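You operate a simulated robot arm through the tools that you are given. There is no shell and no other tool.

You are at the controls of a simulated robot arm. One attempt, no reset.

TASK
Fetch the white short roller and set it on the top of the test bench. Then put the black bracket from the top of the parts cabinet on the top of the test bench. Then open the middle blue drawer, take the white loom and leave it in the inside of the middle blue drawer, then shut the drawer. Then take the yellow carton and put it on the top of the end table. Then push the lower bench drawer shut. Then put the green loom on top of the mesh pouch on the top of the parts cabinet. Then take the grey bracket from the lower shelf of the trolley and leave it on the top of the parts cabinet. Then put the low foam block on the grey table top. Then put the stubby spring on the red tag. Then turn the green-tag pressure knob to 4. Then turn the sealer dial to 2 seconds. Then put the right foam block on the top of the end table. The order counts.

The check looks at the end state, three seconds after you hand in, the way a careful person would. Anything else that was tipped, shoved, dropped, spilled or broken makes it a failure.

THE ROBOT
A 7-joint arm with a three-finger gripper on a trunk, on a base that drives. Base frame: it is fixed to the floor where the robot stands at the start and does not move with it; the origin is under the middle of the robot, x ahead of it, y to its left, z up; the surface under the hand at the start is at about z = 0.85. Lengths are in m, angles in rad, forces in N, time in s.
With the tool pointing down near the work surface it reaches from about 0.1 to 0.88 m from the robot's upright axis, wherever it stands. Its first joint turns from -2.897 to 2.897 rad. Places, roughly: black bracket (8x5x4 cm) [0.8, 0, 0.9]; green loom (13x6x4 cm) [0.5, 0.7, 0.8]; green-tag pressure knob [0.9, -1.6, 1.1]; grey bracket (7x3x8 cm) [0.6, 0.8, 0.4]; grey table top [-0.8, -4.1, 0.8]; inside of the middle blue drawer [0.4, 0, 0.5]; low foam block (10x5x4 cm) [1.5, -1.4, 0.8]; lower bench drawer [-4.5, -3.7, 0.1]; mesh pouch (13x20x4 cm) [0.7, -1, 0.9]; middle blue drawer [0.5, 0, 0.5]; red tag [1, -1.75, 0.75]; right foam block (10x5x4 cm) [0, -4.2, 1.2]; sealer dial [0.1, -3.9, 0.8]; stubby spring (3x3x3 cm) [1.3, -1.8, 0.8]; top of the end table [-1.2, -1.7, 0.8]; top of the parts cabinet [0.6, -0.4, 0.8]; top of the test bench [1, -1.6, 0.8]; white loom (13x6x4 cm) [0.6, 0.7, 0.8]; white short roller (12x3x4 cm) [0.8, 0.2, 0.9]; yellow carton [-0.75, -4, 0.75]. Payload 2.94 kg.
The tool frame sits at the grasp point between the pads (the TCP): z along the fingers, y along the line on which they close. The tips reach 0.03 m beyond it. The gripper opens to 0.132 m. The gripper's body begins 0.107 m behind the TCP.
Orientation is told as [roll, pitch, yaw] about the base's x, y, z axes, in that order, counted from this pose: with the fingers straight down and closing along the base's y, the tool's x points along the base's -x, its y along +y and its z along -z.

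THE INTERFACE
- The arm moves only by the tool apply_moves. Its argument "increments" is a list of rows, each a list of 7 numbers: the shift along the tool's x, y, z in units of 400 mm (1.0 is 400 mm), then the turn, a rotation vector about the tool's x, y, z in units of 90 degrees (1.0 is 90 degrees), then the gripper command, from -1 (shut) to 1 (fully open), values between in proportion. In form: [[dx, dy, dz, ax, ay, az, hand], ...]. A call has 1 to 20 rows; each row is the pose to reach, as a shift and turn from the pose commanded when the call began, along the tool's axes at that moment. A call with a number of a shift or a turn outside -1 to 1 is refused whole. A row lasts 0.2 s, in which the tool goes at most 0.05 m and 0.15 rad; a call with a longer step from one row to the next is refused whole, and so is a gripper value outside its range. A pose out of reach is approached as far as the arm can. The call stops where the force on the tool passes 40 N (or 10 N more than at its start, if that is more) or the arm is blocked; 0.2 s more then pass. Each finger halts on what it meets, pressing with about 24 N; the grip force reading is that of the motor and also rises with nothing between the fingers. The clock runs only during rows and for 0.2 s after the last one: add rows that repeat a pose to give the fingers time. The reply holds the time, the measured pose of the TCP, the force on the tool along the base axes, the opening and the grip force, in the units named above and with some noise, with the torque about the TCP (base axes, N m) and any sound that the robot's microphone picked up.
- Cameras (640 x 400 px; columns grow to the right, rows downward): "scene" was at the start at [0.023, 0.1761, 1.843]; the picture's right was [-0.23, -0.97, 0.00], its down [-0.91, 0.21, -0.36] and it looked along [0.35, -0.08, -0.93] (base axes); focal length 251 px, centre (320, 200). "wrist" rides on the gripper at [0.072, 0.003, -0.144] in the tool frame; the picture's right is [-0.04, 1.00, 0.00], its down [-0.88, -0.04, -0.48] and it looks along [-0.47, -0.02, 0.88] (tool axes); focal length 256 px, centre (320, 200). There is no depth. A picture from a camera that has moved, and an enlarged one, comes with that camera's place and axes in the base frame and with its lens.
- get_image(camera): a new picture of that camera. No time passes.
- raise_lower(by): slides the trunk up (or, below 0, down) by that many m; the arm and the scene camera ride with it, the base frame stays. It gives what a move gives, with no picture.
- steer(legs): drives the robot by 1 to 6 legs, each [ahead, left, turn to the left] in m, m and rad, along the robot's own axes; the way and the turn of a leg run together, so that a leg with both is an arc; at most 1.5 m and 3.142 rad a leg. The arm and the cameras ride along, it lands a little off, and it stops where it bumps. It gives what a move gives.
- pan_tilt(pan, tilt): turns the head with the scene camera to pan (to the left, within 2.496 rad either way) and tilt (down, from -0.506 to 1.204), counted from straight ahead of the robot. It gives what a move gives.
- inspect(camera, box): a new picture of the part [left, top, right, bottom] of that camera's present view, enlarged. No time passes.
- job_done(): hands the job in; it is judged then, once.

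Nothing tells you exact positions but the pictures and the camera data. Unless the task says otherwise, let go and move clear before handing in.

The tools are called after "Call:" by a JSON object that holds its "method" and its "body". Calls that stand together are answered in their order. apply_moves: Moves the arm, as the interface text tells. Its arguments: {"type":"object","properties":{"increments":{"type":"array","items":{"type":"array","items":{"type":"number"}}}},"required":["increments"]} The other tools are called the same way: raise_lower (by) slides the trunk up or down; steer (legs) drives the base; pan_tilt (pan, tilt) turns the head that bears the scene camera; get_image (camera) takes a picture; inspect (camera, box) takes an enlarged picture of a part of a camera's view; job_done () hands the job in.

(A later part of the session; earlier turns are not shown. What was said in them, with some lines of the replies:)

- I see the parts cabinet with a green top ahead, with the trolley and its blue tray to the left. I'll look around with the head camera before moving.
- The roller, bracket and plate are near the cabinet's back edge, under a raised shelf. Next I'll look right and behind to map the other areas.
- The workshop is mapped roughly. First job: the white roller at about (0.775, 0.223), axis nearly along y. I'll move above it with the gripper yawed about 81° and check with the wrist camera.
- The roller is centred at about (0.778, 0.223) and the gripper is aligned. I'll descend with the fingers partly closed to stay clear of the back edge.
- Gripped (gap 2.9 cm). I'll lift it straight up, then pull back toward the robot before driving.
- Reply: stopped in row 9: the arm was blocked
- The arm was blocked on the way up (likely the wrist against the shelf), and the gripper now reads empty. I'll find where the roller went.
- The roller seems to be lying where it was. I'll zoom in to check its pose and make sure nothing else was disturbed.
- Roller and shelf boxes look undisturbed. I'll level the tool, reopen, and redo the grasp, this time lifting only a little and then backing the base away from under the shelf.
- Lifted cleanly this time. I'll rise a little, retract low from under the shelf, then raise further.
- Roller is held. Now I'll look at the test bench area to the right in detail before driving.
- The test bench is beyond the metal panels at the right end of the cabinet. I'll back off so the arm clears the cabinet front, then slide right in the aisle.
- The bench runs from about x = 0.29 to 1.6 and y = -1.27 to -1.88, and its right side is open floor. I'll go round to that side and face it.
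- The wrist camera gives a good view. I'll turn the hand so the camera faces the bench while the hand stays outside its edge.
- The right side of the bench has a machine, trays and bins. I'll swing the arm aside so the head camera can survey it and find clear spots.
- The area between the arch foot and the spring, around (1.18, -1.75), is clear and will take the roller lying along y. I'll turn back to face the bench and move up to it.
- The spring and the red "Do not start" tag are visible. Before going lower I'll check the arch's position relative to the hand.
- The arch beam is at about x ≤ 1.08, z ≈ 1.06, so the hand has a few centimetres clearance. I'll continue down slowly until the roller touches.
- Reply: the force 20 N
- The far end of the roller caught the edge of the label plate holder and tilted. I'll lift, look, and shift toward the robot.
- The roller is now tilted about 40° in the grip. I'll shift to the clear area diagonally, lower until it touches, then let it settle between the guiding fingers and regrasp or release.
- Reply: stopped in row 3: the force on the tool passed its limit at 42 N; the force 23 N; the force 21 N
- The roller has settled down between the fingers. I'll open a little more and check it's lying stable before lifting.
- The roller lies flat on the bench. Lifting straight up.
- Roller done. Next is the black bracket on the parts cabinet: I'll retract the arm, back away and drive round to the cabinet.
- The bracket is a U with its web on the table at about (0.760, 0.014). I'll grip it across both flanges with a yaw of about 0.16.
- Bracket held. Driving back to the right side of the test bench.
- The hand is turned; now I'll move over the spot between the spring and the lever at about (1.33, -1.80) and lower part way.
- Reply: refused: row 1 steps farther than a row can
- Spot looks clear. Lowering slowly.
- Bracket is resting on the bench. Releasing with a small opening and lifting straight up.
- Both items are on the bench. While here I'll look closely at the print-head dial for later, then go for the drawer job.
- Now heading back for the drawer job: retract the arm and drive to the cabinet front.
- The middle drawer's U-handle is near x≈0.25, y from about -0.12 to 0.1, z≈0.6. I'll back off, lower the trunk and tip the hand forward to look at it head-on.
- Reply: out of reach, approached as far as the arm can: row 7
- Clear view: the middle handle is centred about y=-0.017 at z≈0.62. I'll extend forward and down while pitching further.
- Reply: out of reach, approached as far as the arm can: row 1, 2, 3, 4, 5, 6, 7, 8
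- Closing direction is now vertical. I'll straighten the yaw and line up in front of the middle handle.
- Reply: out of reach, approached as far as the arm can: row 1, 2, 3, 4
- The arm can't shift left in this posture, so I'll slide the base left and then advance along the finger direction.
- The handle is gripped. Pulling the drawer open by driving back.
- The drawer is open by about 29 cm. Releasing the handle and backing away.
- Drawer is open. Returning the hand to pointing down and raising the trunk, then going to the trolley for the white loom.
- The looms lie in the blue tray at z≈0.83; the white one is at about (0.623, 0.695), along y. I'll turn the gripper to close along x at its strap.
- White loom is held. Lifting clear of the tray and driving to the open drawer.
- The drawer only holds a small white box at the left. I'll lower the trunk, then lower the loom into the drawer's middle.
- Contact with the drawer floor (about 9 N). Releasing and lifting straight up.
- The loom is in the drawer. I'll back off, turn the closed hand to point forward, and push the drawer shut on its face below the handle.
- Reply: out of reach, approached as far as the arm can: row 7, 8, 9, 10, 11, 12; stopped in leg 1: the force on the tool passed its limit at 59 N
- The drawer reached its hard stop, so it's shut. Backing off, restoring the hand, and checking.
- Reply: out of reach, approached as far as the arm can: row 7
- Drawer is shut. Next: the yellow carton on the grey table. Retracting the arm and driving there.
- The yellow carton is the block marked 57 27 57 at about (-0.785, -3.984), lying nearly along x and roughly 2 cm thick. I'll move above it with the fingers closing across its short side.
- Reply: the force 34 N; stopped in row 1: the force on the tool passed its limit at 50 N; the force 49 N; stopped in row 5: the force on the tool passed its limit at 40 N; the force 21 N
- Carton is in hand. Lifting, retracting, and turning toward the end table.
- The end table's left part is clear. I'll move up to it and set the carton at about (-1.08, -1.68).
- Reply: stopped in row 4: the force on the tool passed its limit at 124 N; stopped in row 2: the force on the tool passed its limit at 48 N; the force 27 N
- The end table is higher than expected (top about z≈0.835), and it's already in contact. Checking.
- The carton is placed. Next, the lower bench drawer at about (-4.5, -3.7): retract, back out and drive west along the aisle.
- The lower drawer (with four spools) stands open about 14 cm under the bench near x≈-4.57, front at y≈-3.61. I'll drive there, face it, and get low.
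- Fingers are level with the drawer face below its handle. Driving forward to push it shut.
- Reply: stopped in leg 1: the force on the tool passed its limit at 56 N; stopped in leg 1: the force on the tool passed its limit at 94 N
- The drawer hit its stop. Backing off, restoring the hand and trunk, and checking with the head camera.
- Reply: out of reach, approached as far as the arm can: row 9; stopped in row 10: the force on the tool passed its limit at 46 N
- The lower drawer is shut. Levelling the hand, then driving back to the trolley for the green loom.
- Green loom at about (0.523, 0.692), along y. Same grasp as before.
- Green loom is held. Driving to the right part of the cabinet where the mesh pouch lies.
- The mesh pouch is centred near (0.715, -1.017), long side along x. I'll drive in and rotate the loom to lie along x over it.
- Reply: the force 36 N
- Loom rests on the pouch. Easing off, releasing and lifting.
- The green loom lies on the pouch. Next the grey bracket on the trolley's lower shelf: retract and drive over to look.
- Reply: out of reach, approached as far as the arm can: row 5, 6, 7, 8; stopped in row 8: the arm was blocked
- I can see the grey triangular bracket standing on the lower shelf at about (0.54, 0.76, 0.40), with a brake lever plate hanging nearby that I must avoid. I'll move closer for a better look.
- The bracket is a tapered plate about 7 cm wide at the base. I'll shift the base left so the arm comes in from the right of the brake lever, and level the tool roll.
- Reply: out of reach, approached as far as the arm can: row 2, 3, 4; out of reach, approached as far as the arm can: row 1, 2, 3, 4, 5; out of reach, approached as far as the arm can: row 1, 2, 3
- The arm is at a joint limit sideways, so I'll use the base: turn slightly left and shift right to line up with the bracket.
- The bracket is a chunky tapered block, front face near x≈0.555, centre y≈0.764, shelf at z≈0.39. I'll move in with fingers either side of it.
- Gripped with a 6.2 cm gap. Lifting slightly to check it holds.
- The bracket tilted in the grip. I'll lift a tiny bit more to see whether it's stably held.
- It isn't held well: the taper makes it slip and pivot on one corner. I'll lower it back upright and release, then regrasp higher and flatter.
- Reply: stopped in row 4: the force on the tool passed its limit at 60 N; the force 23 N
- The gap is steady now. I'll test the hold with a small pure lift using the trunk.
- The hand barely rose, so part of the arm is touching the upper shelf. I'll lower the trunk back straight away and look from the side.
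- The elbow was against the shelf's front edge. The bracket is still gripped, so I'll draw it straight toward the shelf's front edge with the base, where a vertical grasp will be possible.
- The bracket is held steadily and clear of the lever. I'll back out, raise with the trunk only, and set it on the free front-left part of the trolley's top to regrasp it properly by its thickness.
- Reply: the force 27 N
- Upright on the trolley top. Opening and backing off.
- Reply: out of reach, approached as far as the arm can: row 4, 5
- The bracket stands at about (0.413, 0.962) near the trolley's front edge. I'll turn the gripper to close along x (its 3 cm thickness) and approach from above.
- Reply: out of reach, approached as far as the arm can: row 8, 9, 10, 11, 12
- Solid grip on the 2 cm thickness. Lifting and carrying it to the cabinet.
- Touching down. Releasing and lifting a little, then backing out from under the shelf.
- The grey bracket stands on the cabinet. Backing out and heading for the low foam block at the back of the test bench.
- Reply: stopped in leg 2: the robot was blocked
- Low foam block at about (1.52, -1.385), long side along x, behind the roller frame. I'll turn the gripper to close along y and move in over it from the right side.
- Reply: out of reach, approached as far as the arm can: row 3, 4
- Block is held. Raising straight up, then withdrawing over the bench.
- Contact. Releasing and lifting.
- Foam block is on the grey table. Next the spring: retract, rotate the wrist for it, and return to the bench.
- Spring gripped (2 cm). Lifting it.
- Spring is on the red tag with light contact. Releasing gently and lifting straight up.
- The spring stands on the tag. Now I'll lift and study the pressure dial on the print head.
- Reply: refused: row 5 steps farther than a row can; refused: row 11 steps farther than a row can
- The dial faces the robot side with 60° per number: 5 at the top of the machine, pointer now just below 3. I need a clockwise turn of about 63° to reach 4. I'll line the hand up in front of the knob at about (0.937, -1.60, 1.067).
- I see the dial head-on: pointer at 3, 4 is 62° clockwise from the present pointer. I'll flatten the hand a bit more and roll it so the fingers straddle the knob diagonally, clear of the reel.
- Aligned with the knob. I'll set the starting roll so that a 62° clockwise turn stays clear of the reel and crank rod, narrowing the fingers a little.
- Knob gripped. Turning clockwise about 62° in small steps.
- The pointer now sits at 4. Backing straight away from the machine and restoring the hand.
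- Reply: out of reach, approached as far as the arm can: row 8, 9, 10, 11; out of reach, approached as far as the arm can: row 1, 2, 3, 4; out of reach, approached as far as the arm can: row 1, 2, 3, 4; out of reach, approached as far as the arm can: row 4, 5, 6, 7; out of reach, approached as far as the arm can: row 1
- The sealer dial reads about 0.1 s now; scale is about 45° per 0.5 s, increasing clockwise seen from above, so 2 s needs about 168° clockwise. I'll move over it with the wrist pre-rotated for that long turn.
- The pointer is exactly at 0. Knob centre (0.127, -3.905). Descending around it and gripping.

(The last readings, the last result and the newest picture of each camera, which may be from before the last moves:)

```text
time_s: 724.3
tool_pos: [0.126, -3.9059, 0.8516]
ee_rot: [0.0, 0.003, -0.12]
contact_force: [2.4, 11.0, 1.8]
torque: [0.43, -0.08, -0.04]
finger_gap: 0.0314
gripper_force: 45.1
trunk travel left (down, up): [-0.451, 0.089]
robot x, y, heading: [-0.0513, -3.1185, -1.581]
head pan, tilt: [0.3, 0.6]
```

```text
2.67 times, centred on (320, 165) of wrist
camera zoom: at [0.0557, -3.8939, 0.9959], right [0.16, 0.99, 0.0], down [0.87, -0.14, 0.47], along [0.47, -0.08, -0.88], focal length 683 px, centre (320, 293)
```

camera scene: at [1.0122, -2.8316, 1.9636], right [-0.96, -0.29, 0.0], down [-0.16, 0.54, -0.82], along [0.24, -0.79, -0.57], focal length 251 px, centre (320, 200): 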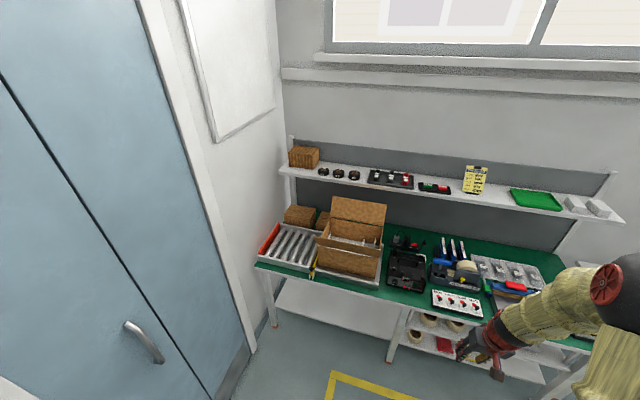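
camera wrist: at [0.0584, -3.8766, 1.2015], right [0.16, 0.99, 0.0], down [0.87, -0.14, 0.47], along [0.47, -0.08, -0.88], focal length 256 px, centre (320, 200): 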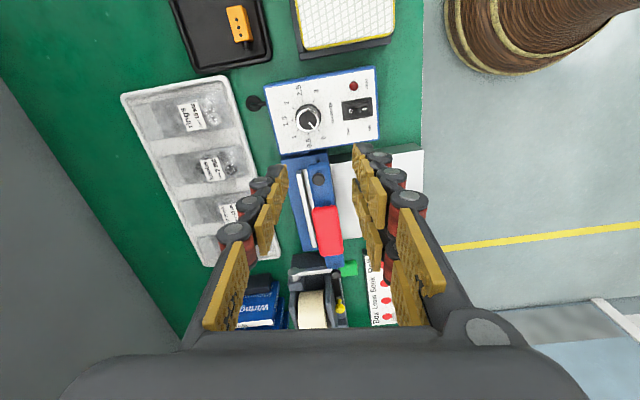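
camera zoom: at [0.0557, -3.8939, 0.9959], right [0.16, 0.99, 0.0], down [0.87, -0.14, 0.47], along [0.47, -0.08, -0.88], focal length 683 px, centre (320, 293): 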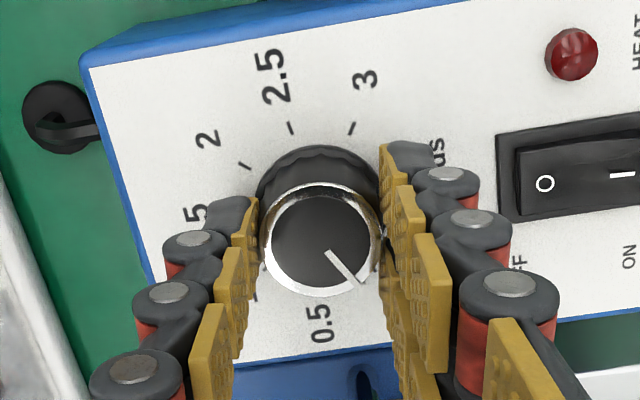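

Gripped. First half of the turn.

Call:
{"method": "apply_moves", "body": {"increments": [[0, 0, 0, 0, 0, 0.088, -1], [0, 0, 0, 0, 0, 0.176, -1], [0, 0, 0, 0, 0, 0.264, -1], [0, 0, 0, 0, 0, 0.352, -1], [0, 0, 0, 0, 0, 0.44, -1], [0, 0, 0, 0, 0, 0.528, -1], [0, 0, 0, 0, 0, 0.616, -1], [0, 0, 0, 0, 0, 0.704, -1], [0, 0, 0, 0, 0, 0.792, -1], [0, 0, 0, 0, 0, 0.88, -1]]}}

Call:
{"method": "inspect", "body": {"camera": "wrist", "box": [240, 90, 400, 240]}}

```text
time_s: 726.5
tool_pos: [0.1266, -3.9059, 0.8521]
ee_rot: [-0.002, 0.0, -1.508]
contact_force: [-4.2, 10.8, -2.1]
torque: [0.76, 0.11, -0.02]
finger_gap: 0.0316
gripper_force: 44.4
trunk travel left (down, up): [-0.451, 0.089]
robot x, y, heading: [-0.0506, -3.1171, -1.579]
head pan, tilt: [0.3, 0.6]
```

```text
2.67 times, centred on (320, 165) of wrist
camera zoom: at [0.1247, -3.8338, 0.9957], right [1.0, 0.02, 0.0], down [0.02, -0.88, 0.48], along [0.01, -0.48, -0.88], focal length 683 px, centre (320, 293)
```

zoom: 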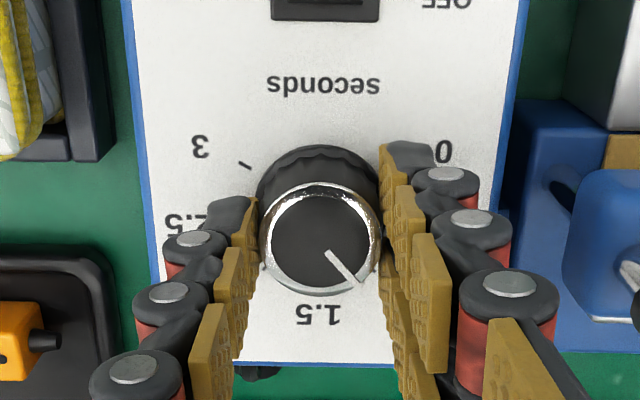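

Call:
{"method": "apply_moves", "body": {"increments": [[0, 0, 0, 0, 0, 0.088, -1], [0, 0, 0, 0, 0, 0.176, -1], [0, 0, 0, 0, 0, 0.264, -1], [0, 0, 0, 0, 0, 0.352, -1], [0, 0, 0, 0, 0, 0.44, -1], [0, 0, 0, 0, 0, 0.528, -1], [0, 0, 0, 0, 0, 0.616, -1], [0, 0, 0, 0, 0, 0.704, -1], [0, 0, 0, 0, 0, 0.792, -1], [0, 0, 0, 0, 0, 0.88, -1]]}}

Call:
{"method": "inspect", "body": {"camera": "wrist", "box": [240, 90, 400, 240]}}

```text
time_s: 728.7
tool_pos: [0.1251, -3.9042, 0.8526]
ee_rot: [-0.001, -0.002, -2.89]
contact_force: [-10.4, 16.6, 0.7]
torque: [0.26, 0.33, 0.0]
finger_gap: 0.0316
gripper_force: 44.7
trunk travel left (down, up): [-0.451, 0.089]
robot x, y, heading: [-0.0499, -3.1159, -1.58]
head pan, tilt: [0.3, 0.6]
```

```text
2.67 times, centred on (320, 165) of wrist
camera zoom: at [0.1962, -3.8904, 0.9955], right [0.21, -0.98, 0.0], down [-0.86, -0.18, 0.48], along [-0.47, -0.1, -0.88], focal length 683 px, centre (320, 293)
```

zoom: 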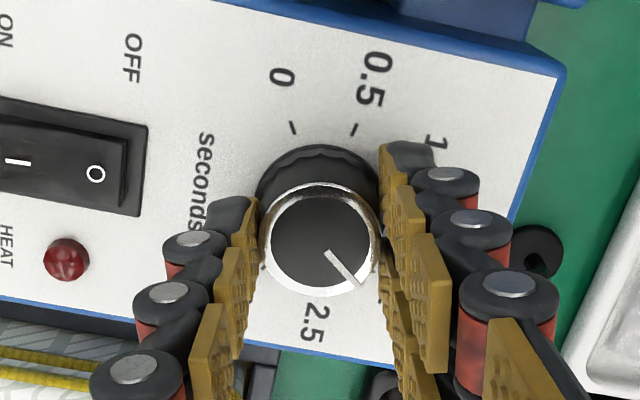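

Call:
{"method": "apply_moves", "body": {"increments": [[0, 0, 0, 0, 0, 0, -0.5], [0, 0, 0, 0, 0, 0, -0.3], [0, 0, -0.02, 0, 0, 0, -0.3], [0, 0, -0.08, 0, 0, 0, -0.3], [0, 0, -0.16, 0, 0, 0, -0.3], [0, 0, -0.25, 0, 0, 0, -0.3]]}}

Call:
{"method": "inspect", "body": {"camera": "wrist", "box": [260, 90, 380, 200]}}

```text
time_s: 730.1
tool_pos: [0.1253, -3.905, 0.9502]
ee_rot: [-0.002, -0.004, -2.887]
contact_force: [-0.8, -0.2, -1.3]
torque: [-0.1, 0.03, 0.04]
finger_gap: 0.0461
gripper_force: 0.1
trunk travel left (down, up): [-0.451, 0.089]
robot x, y, heading: [-0.0438, -3.1168, -1.581]
head pan, tilt: [0.3, 0.6]
```

```text
3.64 times, centred on (320, 145) of wrist
camera zoom: at [0.1957, -3.8893, 1.093], right [0.21, -0.98, 0.0], down [-0.86, -0.19, 0.48], along [-0.47, -0.1, -0.88], focal length 931 px, centre (320, 400)
```

zoom: 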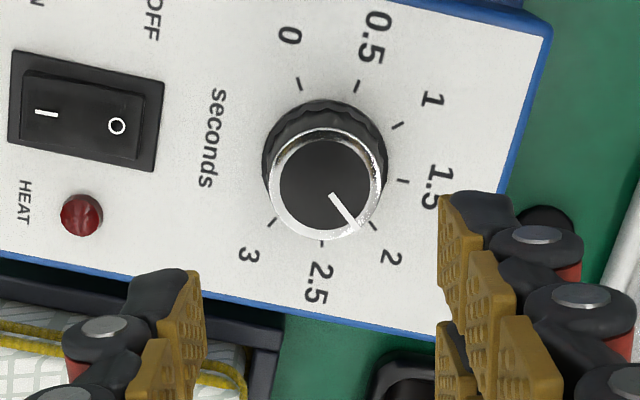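

The pointer is on 2 seconds. Retracting and looking at the shelf for the right foam block.

Call:
{"method": "apply_moves", "body": {"increments": [[0, 0, -0.1, 0, 0, 0, -0.3], [0.01, -0.05, -0.18, 0, 0, -0.06, -0.3], [0.025, -0.11, -0.24, 0, 0, -0.14, -0.3], [0.04, -0.17, -0.3, 0, 0, -0.22, -0.3], [0.055, -0.23, -0.36, 0, 0, -0.3, -0.3], [0.07, -0.29, -0.42, 0, 0, -0.38, -0.3], [0.085, -0.35, -0.48, 0, 0, -0.46, -0.3], [0.1, -0.41, -0.5, 0, 0, -0.54, -0.3], [0.12, -0.47, -0.5, 0, 0, -0.62, -0.3], [0.14, -0.54, -0.5, 0, 0, -0.7, -0.3], [0.1575, -0.605, -0.5, 0, 0, -0.78, -0.3], [0.1575, -0.605, -0.5, 0, 0, -0.834, -0.3]]}}

Call:
{"method": "get_image", "body": {"camera": "wrist"}}

Call:
{"method": "pan_tilt", "body": {"pan": 0.15, "tilt": 0.5}}

Call:
{"method": "get_image", "body": {"camera": "scene"}}

```text
time_s: 732.7
tool_pos: [0.1268, -3.6559, 1.1526]
ee_rot: [-0.003, -0.001, -1.572]
contact_force: [-0.1, 0.1, 0.0]
torque: [-0.01, -0.03, 0.0]
finger_gap: 0.0463
gripper_force: 0.1
trunk travel left (down, up): [-0.451, 0.089]
robot x, y, heading: [-0.0448, -3.1203, -1.577]
head pan, tilt: [0.3, 0.6]
```

```text
taken
camera wrist: at [0.1301, -3.585, 1.2957], right [1.0, -0.05, 0.0], down [-0.04, -0.88, 0.48], along [-0.02, -0.47, -0.88], focal length 256 px, centre (320, 200)
```

wrist: 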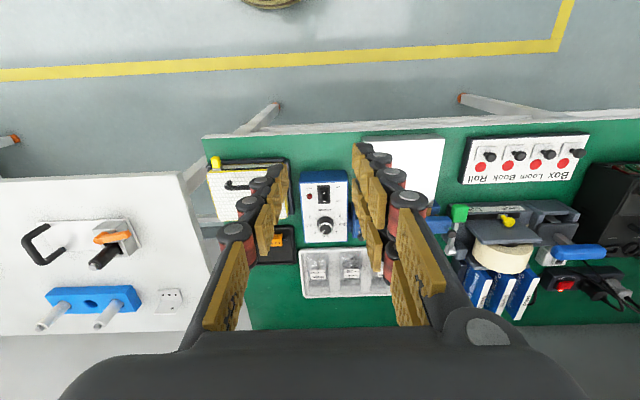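

```text
time_s: 733.4
tool_pos: [0.126, -3.6573, 1.1532]
ee_rot: [-0.004, 0.0, -1.576]
contact_force: [0.0, -0.1, -0.7]
torque: [0.0, 0.01, 0.02]
finger_gap: 0.0459
gripper_force: 0.0
trunk travel left (down, up): [-0.451, 0.089]
robot x, y, heading: [-0.0521, -3.1163, -1.581]
head pan, tilt: [0.15, 0.499]
```

```text
taken
camera scene: at [0.1536, -3.1813, 1.9726], right [-0.99, -0.14, 0.0], down [-0.07, 0.47, -0.88], along [0.12, -0.87, -0.48], focal length 251 px, centre (320, 200)
```

scene: 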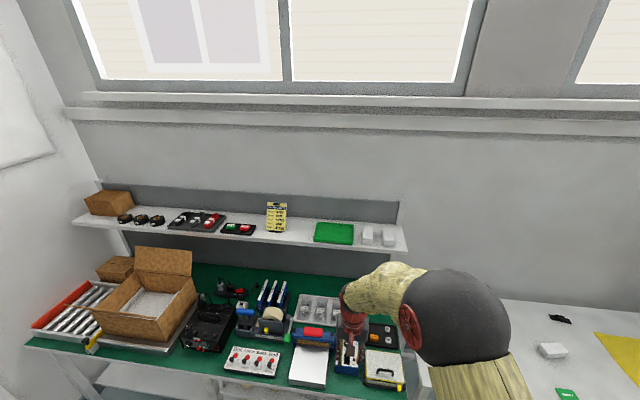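

Call:
{"method": "inspect", "body": {"camera": "scene", "box": [300, 190, 440, 280]}}

```text
4.44 times, centred on (370, 235) of scene
camera zoom: at [0.1536, -3.1813, 1.9726], right [-0.99, -0.14, 0.0], down [-0.07, 0.47, -0.88], along [0.12, -0.87, -0.48], focal length 1116 px, centre (98, 44)
```

zoom: 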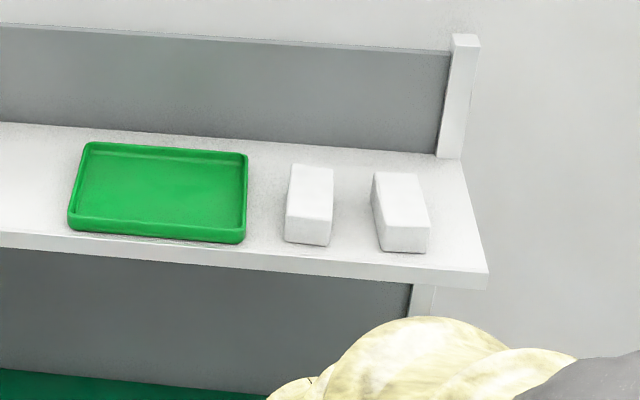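

Two foam blocks stand on the upper shelf; the right one is at about (-0.04, -4.23) on a shelf near z≈1.18. I'll raise the trunk and hand and move in from above with the fingers closing along x.

Call:
{"method": "raise_lower", "body": {"by": 0.085}}

Call:
{"method": "apply_moves", "body": {"increments": [[0, 0, -0.1, 0, 0, 0, 0.2], [0, 0, -0.2, 0, 0, 0, 0.3], [0, 0, -0.3, 0, 0, 0, 0.3]]}}

Call:
{"method": "steer", "body": {"legs": [[0, -0.12, 0], [0.22, 0, 0]]}}

Call:
{"method": "get_image", "body": {"camera": "wrist"}}

```text
time_s: 734.6
tool_pos: [0.1254, -3.6568, 1.2372]
ee_rot: [-0.003, 0.0, -1.575]
contact_force: [-0.6, -0.7, 0.6]
torque: [0.05, 0.0, 0.04]
finger_gap: 0.0463
gripper_force: 0.0
trunk travel left (down, up): [-0.536, 0.004]
robot x, y, heading: [-0.0485, -3.1153, -1.581]
head pan, tilt: [0.15, 0.499]
```

```text
time_s: 735.4
tool_pos: [0.1239, -3.6557, 1.3564]
ee_rot: [-0.002, 0.0, -1.574]
contact_force: [-0.6, 0.0, 0.5]
torque: [-0.02, 0.03, 0.01]
finger_gap: 0.0859
gripper_force: 0.1
trunk travel left (down, up): [-0.536, 0.004]
robot x, y, heading: [-0.0486, -3.1184, -1.583]
head pan, tilt: [0.15, 0.499]
```

```text
time_s: 738.0
tool_pos: [0.0051, -3.8802, 1.3564]
ee_rot: [-0.003, 0.0, -1.574]
contact_force: [-0.6, -0.2, 0.1]
torque: [0.09, 0.0, -0.01]
finger_gap: 0.0858
gripper_force: 0.1
trunk travel left (down, up): [-0.536, 0.004]
robot x, y, heading: [-0.1715, -3.339, -1.578]
head pan, tilt: [0.15, 0.499]
```

```text
taken
camera wrist: at [0.0086, -3.8081, 1.4997], right [1.0, -0.05, 0.0], down [-0.04, -0.88, 0.47], along [-0.02, -0.47, -0.88], focal length 256 px, centre (320, 200)
```

wrist: 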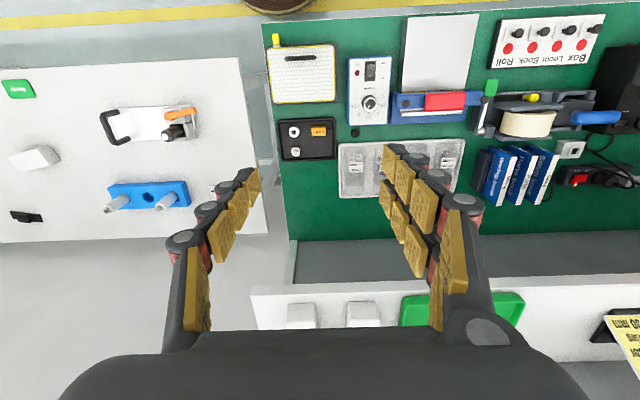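

Call:
{"method": "steer", "body": {"legs": [[0.045, 0, 0]]}}

Call:
{"method": "apply_moves", "body": {"increments": [[-0.1, -0.014, 0, 0, 0, 0, 0.3], [-0.2, -0.028, 0, 0, 0, 0, 0.3], [-0.3, -0.042, 0, 0, 0, 0, 0.3], [-0.4, -0.056, 0, 0, 0, 0, 0.3], [-0.5, -0.07, 0, 0, 0, 0, 0.3], [-0.6, -0.084, 0, 0, 0, 0, 0.3]]}}

Call:
{"method": "get_image", "body": {"camera": "wrist"}}

```text
time_s: 738.9
tool_pos: [0.005, -3.9268, 1.3543]
ee_rot: [-0.003, 0.004, -1.576]
contact_force: [-0.7, -1.8, -0.4]
torque: [0.1, -0.01, -0.03]
finger_gap: 0.0858
gripper_force: 0.1
trunk travel left (down, up): [-0.536, 0.004]
robot x, y, heading: [-0.1724, -3.381, -1.579]
head pan, tilt: [0.15, 0.499]
```

```text
time_s: 740.3
tool_pos: [-0.0296, -4.1667, 1.356]
ee_rot: [-0.003, 0.004, -1.574]
contact_force: [1.0, -0.7, -1.4]
torque: [0.09, -0.01, -0.02]
finger_gap: 0.0857
gripper_force: 0.0
trunk travel left (down, up): [-0.536, 0.004]
robot x, y, heading: [-0.1708, -3.3862, -1.581]
head pan, tilt: [0.15, 0.499]
```

```text
taken
camera wrist: at [-0.0255, -4.0941, 1.4999], right [1.0, -0.05, 0.0], down [-0.04, -0.88, 0.47], along [-0.03, -0.47, -0.88], focal length 256 px, centre (320, 200)
```

wrist: 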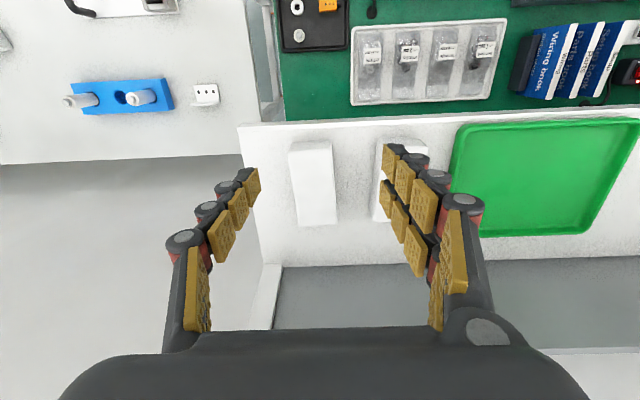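

Call:
{"method": "apply_moves", "body": {"increments": [[-0.06, -0.013, 0.03, 0, 0, -0.022, 0.0], [-0.12, -0.026, 0.06, 0, 0, -0.0446, 0.0], [-0.12, -0.026, 0.14, 0, 0, -0.0446, 0.0], [-0.12, -0.026, 0.2, 0, 0, -0.0446, 0.0]]}}

Call:
{"method": "get_image", "body": {"camera": "wrist"}}

```text
time_s: 741.3
tool_pos: [-0.0408, -4.2128, 1.2771]
ee_rot: [-0.003, 0.0, -1.504]
contact_force: [-0.2, -1.4, 0.6]
torque: [0.01, 0.04, -0.02]
finger_gap: 0.0659
gripper_force: 0.0
trunk travel left (down, up): [-0.536, 0.004]
robot x, y, heading: [-0.1695, -3.3868, -1.584]
head pan, tilt: [0.15, 0.499]
```

```text
taken
camera wrist: at [-0.0425, -4.1397, 1.4203], right [1.0, 0.02, 0.0], down [0.02, -0.88, 0.48], along [0.01, -0.48, -0.88], focal length 256 px, centre (320, 200)
```

wrist: 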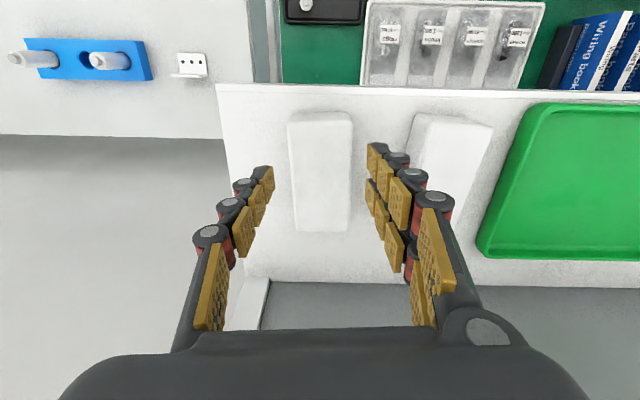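

Call:
{"method": "apply_moves", "body": {"increments": [[0, 0, 0.06, 0, 0, 0, 0.0], [0, 0, 0.105, 0, 0, 0, 0.0]]}}

Call:
{"method": "apply_moves", "body": {"increments": [[0, 0, 0.012, 0, 0, 0, 0.0], [0, 0, 0.02, 0, 0, 0, 0.0]]}}

Call:
{"method": "get_image", "body": {"camera": "wrist"}}

```text
time_s: 741.9
tool_pos: [-0.0422, -4.2134, 1.2335]
ee_rot: [-0.002, 0.0, -1.505]
contact_force: [-1.3, 0.4, 0.3]
torque: [0.01, 0.01, 0.01]
finger_gap: 0.0664
gripper_force: 0.0
trunk travel left (down, up): [-0.536, 0.004]
robot x, y, heading: [-0.1674, -3.3855, -1.582]
head pan, tilt: [0.15, 0.499]
```

```text
time_s: 742.5
tool_pos: [-0.0417, -4.2112, 1.2249]
ee_rot: [-0.003, 0.002, -1.504]
contact_force: [-0.2, -0.4, -0.4]
torque: [0.02, -0.02, 0.01]
finger_gap: 0.0659
gripper_force: 0.0
trunk travel left (down, up): [-0.536, 0.004]
robot x, y, heading: [-0.1671, -3.38, -1.581]
head pan, tilt: [0.15, 0.499]
```

```text
taken
camera wrist: at [-0.0428, -4.1395, 1.3696], right [1.0, 0.02, 0.0], down [0.02, -0.88, 0.47], along [0.01, -0.47, -0.88], focal length 256 px, centre (320, 200)
```

wrist: 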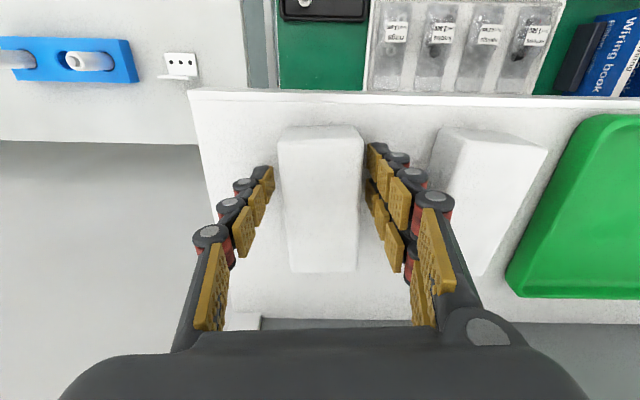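

Call:
{"method": "apply_moves", "body": {"increments": [[0, 0, 0, 0, 0, 0, -0.5], [0, 0, 0, 0, 0, 0, -1], [0, 0, 0, 0, 0, 0, -1], [0, 0, 0, 0, 0, 0, -1]]}}

Call:
{"method": "apply_moves", "body": {"increments": [[0, 0, -0.03, 0, 0, 0, -1], [0, 0, -0.08, 0, 0, 0, -1], [0, 0, -0.14, 0, 0, 0, -1], [0, 0, -0.2, 0, 0, 0, -1], [0, 0, -0.26, 0, 0, 0, -1]]}}

Call:
{"method": "get_image", "body": {"camera": "wrist"}}

```text
time_s: 743.5
tool_pos: [-0.042, -4.2113, 1.2261]
ee_rot: [-0.005, 0.003, -1.505]
contact_force: [1.1, -0.5, 0.8]
torque: [0.0, -0.04, 0.0]
finger_gap: 0.0486
gripper_force: 24.1
trunk travel left (down, up): [-0.536, 0.004]
robot x, y, heading: [-0.1732, -3.3803, -1.584]
head pan, tilt: [0.15, 0.499]
```

```text
time_s: 744.7
tool_pos: [-0.0411, -4.2102, 1.3292]
ee_rot: [-0.004, 0.002, -1.504]
contact_force: [-0.6, 0.6, -0.1]
torque: [-0.01, 0.01, -0.02]
finger_gap: 0.0487
gripper_force: 24.4
trunk travel left (down, up): [-0.536, 0.004]
robot x, y, heading: [-0.1701, -3.3808, -1.579]
head pan, tilt: [0.15, 0.499]
```

```text
taken
camera wrist: at [-0.0431, -4.1372, 1.4734], right [1.0, 0.02, 0.0], down [0.02, -0.88, 0.47], along [0.01, -0.47, -0.88], focal length 256 px, centre (320, 200)
```

wrist: 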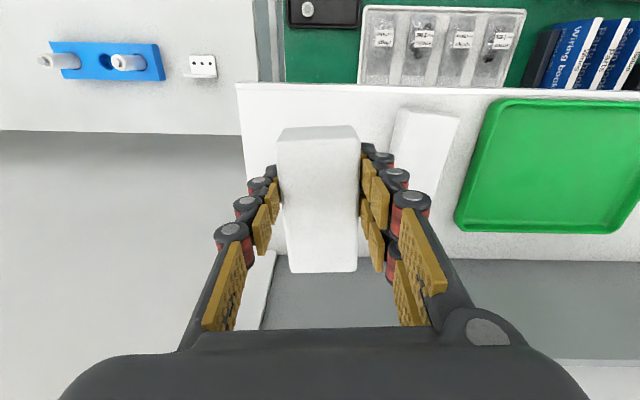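

Block is held; the neighbour is undisturbed. Retracting and driving to the end table.

Call:
{"method": "apply_moves", "body": {"increments": [[0.1, 0, -0.02, 0, 0, 0, -1], [0.2, 0, -0.02, 0, 0, 0, -1], [0.3, 0, -0.02, 0, 0, 0, -1], [0.4, 0, -0.02, 0, 0, 0, -1], [0.5, 0, -0.02, 0, 0, 0, -1], [0.6, 0, -0.02, 0, 0, 0, -1], [0.7, 0, -0.02, 0, 0, 0, -1], [0.75, 0, -0.02, 0, 0, 0, -1]]}}

Call:
{"method": "steer", "body": {"legs": [[-0.65, 0, 0], [0, 0, 1.575], [0, 0, 1.575]]}}

Call:
{"method": "steer", "body": {"legs": [[0, 0.98, 0]]}}

Call:
{"method": "get_image", "body": {"camera": "wrist"}}

```text
time_s: 746.5
tool_pos: [-0.0605, -3.9116, 1.3377]
ee_rot: [-0.005, -0.001, -1.506]
contact_force: [-0.8, -0.6, -0.3]
torque: [-0.01, 0.02, -0.01]
finger_gap: 0.0485
gripper_force: 23.8
trunk travel left (down, up): [-0.536, 0.004]
robot x, y, heading: [-0.1715, -3.3868, -1.585]
head pan, tilt: [0.15, 0.499]
```

```text
time_s: 757.8
tool_pos: [-0.286, -2.2079, 1.3384]
ee_rot: [-0.001, 0.0, 1.664]
contact_force: [0.1, 0.2, 0.0]
torque: [-0.03, -0.02, 0.01]
finger_gap: 0.0485
gripper_force: 23.9
trunk travel left (down, up): [-0.536, 0.004]
robot x, y, heading: [-0.1596, -2.7343, 1.588]
head pan, tilt: [0.15, 0.499]
```

```text
time_s: 762.8
tool_pos: [-1.2402, -2.2254, 1.3384]
ee_rot: [-0.005, 0.002, 1.667]
contact_force: [-0.5, -0.5, -0.4]
torque: [-0.01, -0.02, 0.01]
finger_gap: 0.0485
gripper_force: 24.2
trunk travel left (down, up): [-0.536, 0.004]
robot x, y, heading: [-1.1172, -2.7511, 1.59]
head pan, tilt: [0.15, 0.499]
```

```text
taken
camera wrist: at [-1.2369, -2.2973, 1.4822], right [-1.0, -0.05, 0.0], down [-0.05, 0.88, 0.47], along [-0.02, 0.47, -0.88], focal length 256 px, centre (320, 200)
```

wrist: 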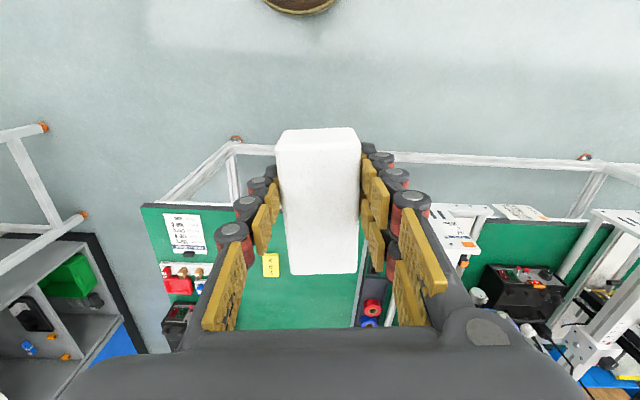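

Call:
{"method": "steer", "body": {"legs": [[0.3, 0, -0.02]]}}

Call:
{"method": "raise_lower", "body": {"by": -0.16}}

Call:
{"method": "apply_moves", "body": {"increments": [[-0.1, 0, 0.03, 0, 0, 0, -1], [-0.2, 0, 0.06, 0, 0, 0, -1], [-0.3, 0, 0.09, 0, 0, 0, -1], [-0.4, 0, 0.12, 0, 0, 0, -1], [-0.5, 0, 0.15, 0, 0, 0, -1], [-0.58, 0, 0.22, 0, 0, 0, -1], [-0.58, 0, 0.32, 0, 0, 0, -1], [-0.58, 0, 0.42, 0, 0, 0, -1]]}}

Call:
{"method": "get_image", "body": {"camera": "wrist"}}

```text
time_s: 764.8
tool_pos: [-1.2245, -1.9226, 1.3379]
ee_rot: [-0.005, 0.003, 1.639]
contact_force: [-0.3, 0.8, -0.5]
torque: [-0.04, -0.02, -0.01]
finger_gap: 0.0486
gripper_force: 23.7
trunk travel left (down, up): [-0.536, 0.004]
robot x, y, heading: [-1.1179, -2.4517, 1.562]
head pan, tilt: [0.15, 0.499]
```

```text
time_s: 766.6
tool_pos: [-1.2262, -1.9239, 1.1789]
ee_rot: [-0.005, -0.002, 1.639]
contact_force: [-0.2, 0.1, -0.4]
torque: [0.0, 0.0, -0.02]
finger_gap: 0.0487
gripper_force: 24.0
trunk travel left (down, up): [-0.376, 0.164]
robot x, y, heading: [-1.1141, -2.4521, 1.559]
head pan, tilt: [0.15, 0.499]
```

```text
time_s: 768.5
tool_pos: [-1.2424, -1.6911, 1.0104]
ee_rot: [-0.005, 0.0, 1.636]
contact_force: [-0.5, 0.9, 0.7]
torque: [-0.08, 0.03, -0.03]
finger_gap: 0.0488
gripper_force: 24.1
trunk travel left (down, up): [-0.376, 0.164]
robot x, y, heading: [-1.1152, -2.4508, 1.562]
head pan, tilt: [0.15, 0.499]
```

```text
taken
camera wrist: at [-1.2416, -1.7639, 1.154], right [-1.0, -0.02, 0.0], down [-0.02, 0.88, 0.48], along [-0.01, 0.48, -0.88], focal length 256 px, centre (320, 200)
```

wrist: 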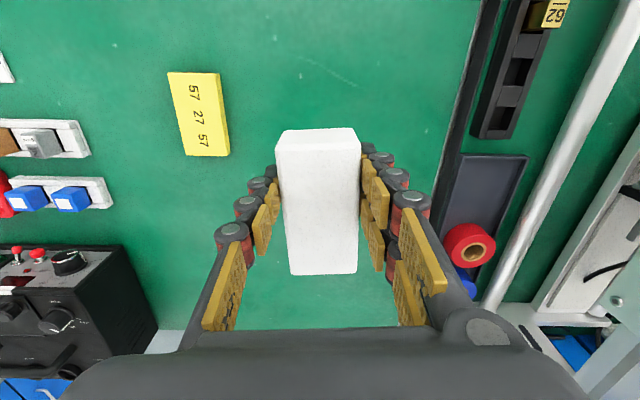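

Call:
{"method": "apply_moves", "body": {"increments": [[0, 0, 0.1, 0, 0, 0, -1], [0, 0, 0.2, 0, 0, 0, -1], [0, 0, 0.27, 0, 0, 0, -1], [0, 0, 0.295, 0, 0, 0, -1]]}}

Call:
{"method": "apply_moves", "body": {"increments": [[0, 0, 0.012, 0, 0, 0, -1], [0, 0, 0.025, 0, 0, 0, -1]]}}

```text
time_s: 769.5
tool_pos: [-1.2411, -1.6916, 0.8921]
ee_rot: [-0.003, 0.002, 1.639]
contact_force: [0.2, -0.1, -0.6]
torque: [-0.04, 0.02, -0.04]
finger_gap: 0.0484
gripper_force: 23.7
trunk travel left (down, up): [-0.376, 0.164]
robot x, y, heading: [-1.1185, -2.4506, 1.56]
head pan, tilt: [0.15, 0.499]
```

```text
time_s: 770.0
tool_pos: [-1.2402, -1.6916, 0.8819]
ee_rot: [-0.004, 0.002, 1.639]
contact_force: [-0.1, -0.3, -0.4]
torque: [0.0, 0.01, 0.01]
finger_gap: 0.0486
gripper_force: 24.1
trunk travel left (down, up): [-0.376, 0.164]
robot x, y, heading: [-1.117, -2.4503, 1.561]
head pan, tilt: [0.15, 0.499]
```

Call:
{"method": "apply_moves", "body": {"increments": [[0, 0, 0.012, 0, 0, 0, -1], [0, 0, 0.02, 0, 0, 0, -1]]}}

Call:
{"method": "apply_moves", "body": {"increments": [[0, 0, 0.01, 0, 0, 0, -1]]}}

```text
time_s: 770.6
tool_pos: [-1.2398, -1.6925, 0.8758]
ee_rot: [-0.003, -0.001, 1.638]
contact_force: [-2.0, -2.0, 9.1]
torque: [-0.11, 0.22, 0.01]
finger_gap: 0.0486
gripper_force: 24.1
trunk travel left (down, up): [-0.376, 0.164]
robot x, y, heading: [-1.1134, -2.4508, 1.563]
head pan, tilt: [0.15, 0.499]
```

```text
time_s: 771.0
tool_pos: [-1.2397, -1.6906, 0.8733]
ee_rot: [-0.003, -0.004, 1.638]
contact_force: [0.4, -2.3, 19.5]
torque: [-0.08, 0.05, 0.01]
finger_gap: 0.0492
gripper_force: 24.2
trunk travel left (down, up): [-0.376, 0.164]
robot x, y, heading: [-1.12, -2.4517, 1.564]
head pan, tilt: [0.15, 0.499]
```

In contact with the table. Releasing and lifting clear.

Call:
{"method": "apply_moves", "body": {"increments": [[0, 0, -0.006, 0, 0, 0, -0.1], [0, 0, -0.006, 0, 0, 0, 0.15], [0, 0, -0.006, 0, 0, 0, 0.15], [0, 0, -0.04, 0, 0, 0, 0.15], [0, 0, -0.12, 0, 0, 0, 0.15], [0, 0, -0.22, 0, 0, 0, 0.15], [0, 0, -0.34, 0, 0, 0, 0.15], [0, 0, -0.46, 0, 0, 0, 0.15], [0, 0, -0.58, 0, 0, 0, 0.15], [0, 0, -0.7, 0, 0, 0, 0.15]]}}

Call:
{"method": "get_image", "body": {"camera": "wrist"}}

```text
time_s: 773.2
tool_pos: [-1.2447, -1.6911, 1.1494]
ee_rot: [-0.002, 0.003, 1.639]
contact_force: [-1.6, -1.2, -1.0]
torque: [0.06, 0.02, 0.01]
finger_gap: 0.0764
gripper_force: 0.2
trunk travel left (down, up): [-0.376, 0.164]
robot x, y, heading: [-1.1186, -2.4459, 1.565]
head pan, tilt: [0.15, 0.499]
```

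```text
taken
camera wrist: at [-1.2427, -1.7628, 1.2929], right [-1.0, -0.02, 0.0], down [-0.02, 0.88, 0.47], along [-0.01, 0.47, -0.88], focal length 256 px, centre (320, 200)
```

wrist: 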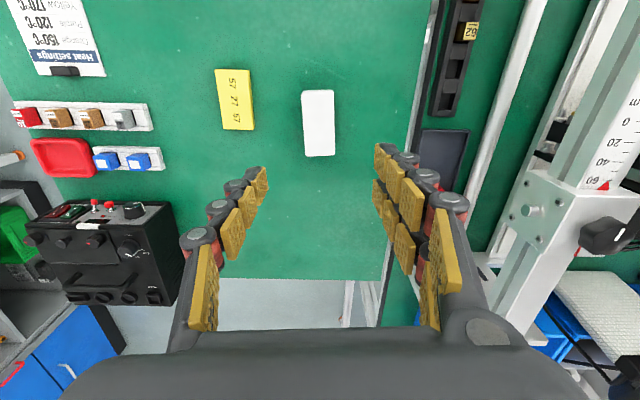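

All twelve steps are done. I'll retract clear and do a final visual check of the test bench and cabinet.

Call:
{"method": "apply_moves", "body": {"increments": [[0.1, 0, 0, 0, 0, 0, 0], [0.2, 0, 0, 0, 0, 0, 0], [0.3, 0, 0, 0, 0, 0, 0], [0.4, 0, 0, 0, 0, 0, 0], [0.5, 0, 0, 0, 0, 0, 0], [0.6, 0, 0, 0, 0, 0, 0], [0.7, 0, 0, 0, 0, 0, 0]]}}

Call:
{"method": "steer", "body": {"legs": [[-0.25, 0, 0]]}}

Call:
{"method": "pan_tilt", "body": {"pan": -1.2, "tilt": 0.35}}

Call:
{"method": "get_image", "body": {"camera": "scene"}}

Call:
{"method": "inspect", "body": {"camera": "scene", "box": [240, 160, 440, 280]}}

```text
time_s: 774.9
tool_pos: [-1.2235, -1.9741, 1.1508]
ee_rot: [-0.002, 0.0, 1.639]
contact_force: [0.1, -0.2, -0.2]
torque: [0.01, 0.02, 0.01]
finger_gap: 0.0658
gripper_force: 0.0
trunk travel left (down, up): [-0.376, 0.164]
robot x, y, heading: [-1.1179, -2.451, 1.559]
head pan, tilt: [0.15, 0.499]
```

```text
time_s: 776.7
tool_pos: [-1.2259, -2.2245, 1.1506]
ee_rot: [-0.003, -0.001, 1.634]
contact_force: [0.4, -0.8, 0.2]
torque: [0.04, 0.0, 0.04]
finger_gap: 0.0659
gripper_force: 0.1
trunk travel left (down, up): [-0.376, 0.164]
robot x, y, heading: [-1.1153, -2.7013, 1.554]
head pan, tilt: [0.15, 0.499]
```

```text
time_s: 778.2
tool_pos: [-1.2255, -2.2223, 1.1499]
ee_rot: [-0.005, 0.002, 1.635]
contact_force: [-0.3, 0.3, -0.2]
torque: [0.0, 0.01, 0.01]
finger_gap: 0.0658
gripper_force: 0.0
trunk travel left (down, up): [-0.376, 0.164]
robot x, y, heading: [-1.1209, -2.6981, 1.555]
head pan, tilt: [-1.201, 0.351]
```

```text
taken
camera scene: at [-1.2246, -2.6983, 1.9114], right [0.35, -0.94, 0.0], down [-0.32, -0.12, -0.94], along [0.88, 0.33, -0.34], focal length 251 px, centre (320, 200)
```

scene: 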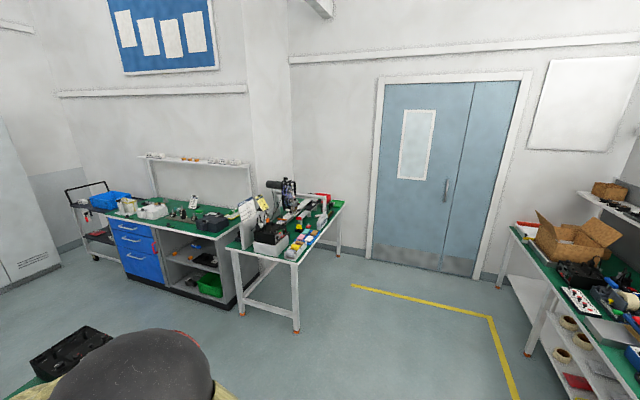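

```text
3.20 times, centred on (340, 220) of scene
camera zoom: at [-1.2246, -2.6983, 1.9114], right [0.35, -0.94, 0.0], down [-0.32, -0.12, -0.94], along [0.88, 0.33, -0.34], focal length 804 px, centre (256, 136)
```

zoom: 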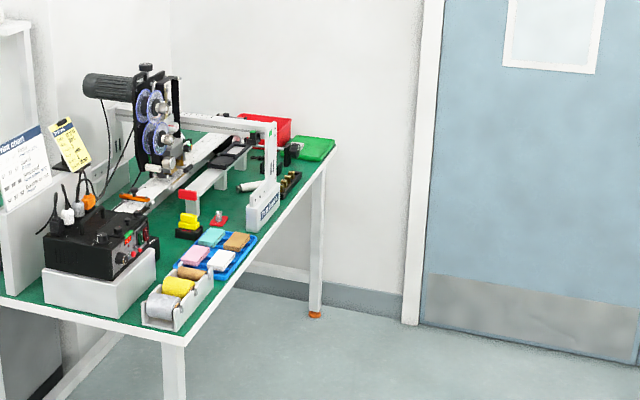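

Call:
{"method": "inspect", "body": {"camera": "scene", "box": [60, 150, 260, 300]}}

Call:
{"method": "pan_tilt", "body": {"pan": 0.0, "tilt": 0.4}}

Call:
{"method": "get_image", "body": {"camera": "scene"}}

```text
2.67 times, centred on (160, 225) of scene
camera zoom: at [-1.2246, -2.6983, 1.9114], right [0.35, -0.94, 0.0], down [-0.32, -0.12, -0.94], along [0.88, 0.33, -0.34], focal length 670 px, centre (747, 133)
```

zoom: 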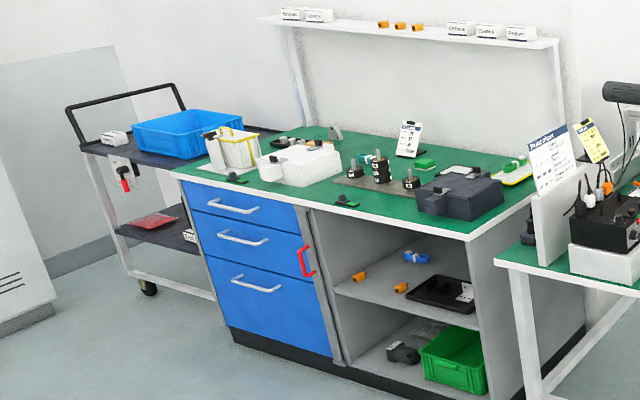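

```text
time_s: 779.6
tool_pos: [-1.2253, -2.2235, 1.151]
ee_rot: [-0.003, 0.002, 1.634]
contact_force: [-1.0, -0.5, -0.2]
torque: [0.01, -0.01, 0.02]
finger_gap: 0.0658
gripper_force: 0.1
trunk travel left (down, up): [-0.376, 0.164]
robot x, y, heading: [-1.1178, -2.7006, 1.557]
head pan, tilt: [0.0, 0.4]
```

```text
taken
camera scene: at [-1.3106, -2.6383, 1.9068], right [1.0, -0.01, 0.0], down [0.0, -0.39, -0.92], along [0.01, 0.92, -0.39], focal length 251 px, centre (320, 200)
```

scene: 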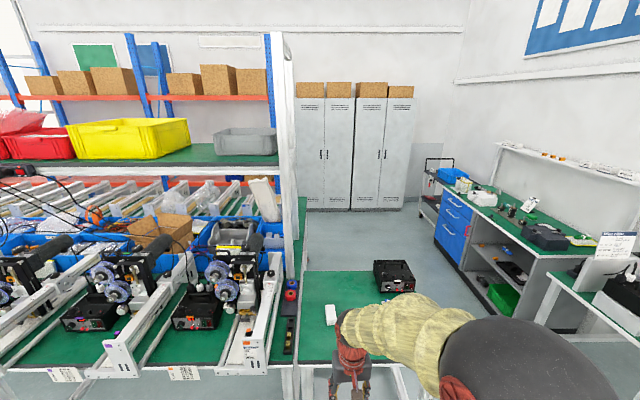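

The final check shows everything where it should be. The drawers are shut, the spring is on the red tag, the green loom is on the pouch, and the carton and foam block are on the end table. The arm is clear, so I'm handing in.

Call:
{"method": "job_done", "body": {}}

```text
The job is handed in.
```

All twelve steps are done in the order you gave, and the job is handed in. I don't have a result back from the check.

Each item as I last saw it:

1. **White short roller:** lying on the test bench, between the arch foot and the spring's old spot.
2. **Black bracket:** on the test bench, just to the right of where the spring was.
3. **White loom:** inside the middle blue drawer, which is pushed to its stop.
4. **Yellow carton:** on the end table.
5. **Lower bench drawer:** pushed to its stop.
6. **Green loom:** on top of the mesh pouch.
7. **Grey bracket:** standing on the parts cabinet, near the back edge.
8. **Low foam block:** on the grey table top.
9. **Stubby spring:** standing on the red tag.
10. **Pressure knob:** at 4, perhaps 3 or 4 degrees short of the mark.
11. **Sealer dial:** at 2 seconds.
12. **Right foam block:** on the end table, next to the carton.

Several things did not go cleanly:

- **Roller, first lift:** the arm hit the shelf above the cabinet and the roller slipped back to where it had been. The shelf boxes looked undisturbed.
- **Roller, placing:** it caught the edge of the label plate holder on the bench and tilted in the grip. I set it down again from a clear spot.
- **Grey bracket:** it slipped in the grip on the trolley's lower shelf, and the arm was briefly pressed against the upper shelf. I set it on the trolley top to regrip it. The brake lever, tray and boxes looked undisturbed afterwards.
- **Yellow carton:** the end table is higher than I expected, so it touched down harder than intended, with a peak of about 124 N.
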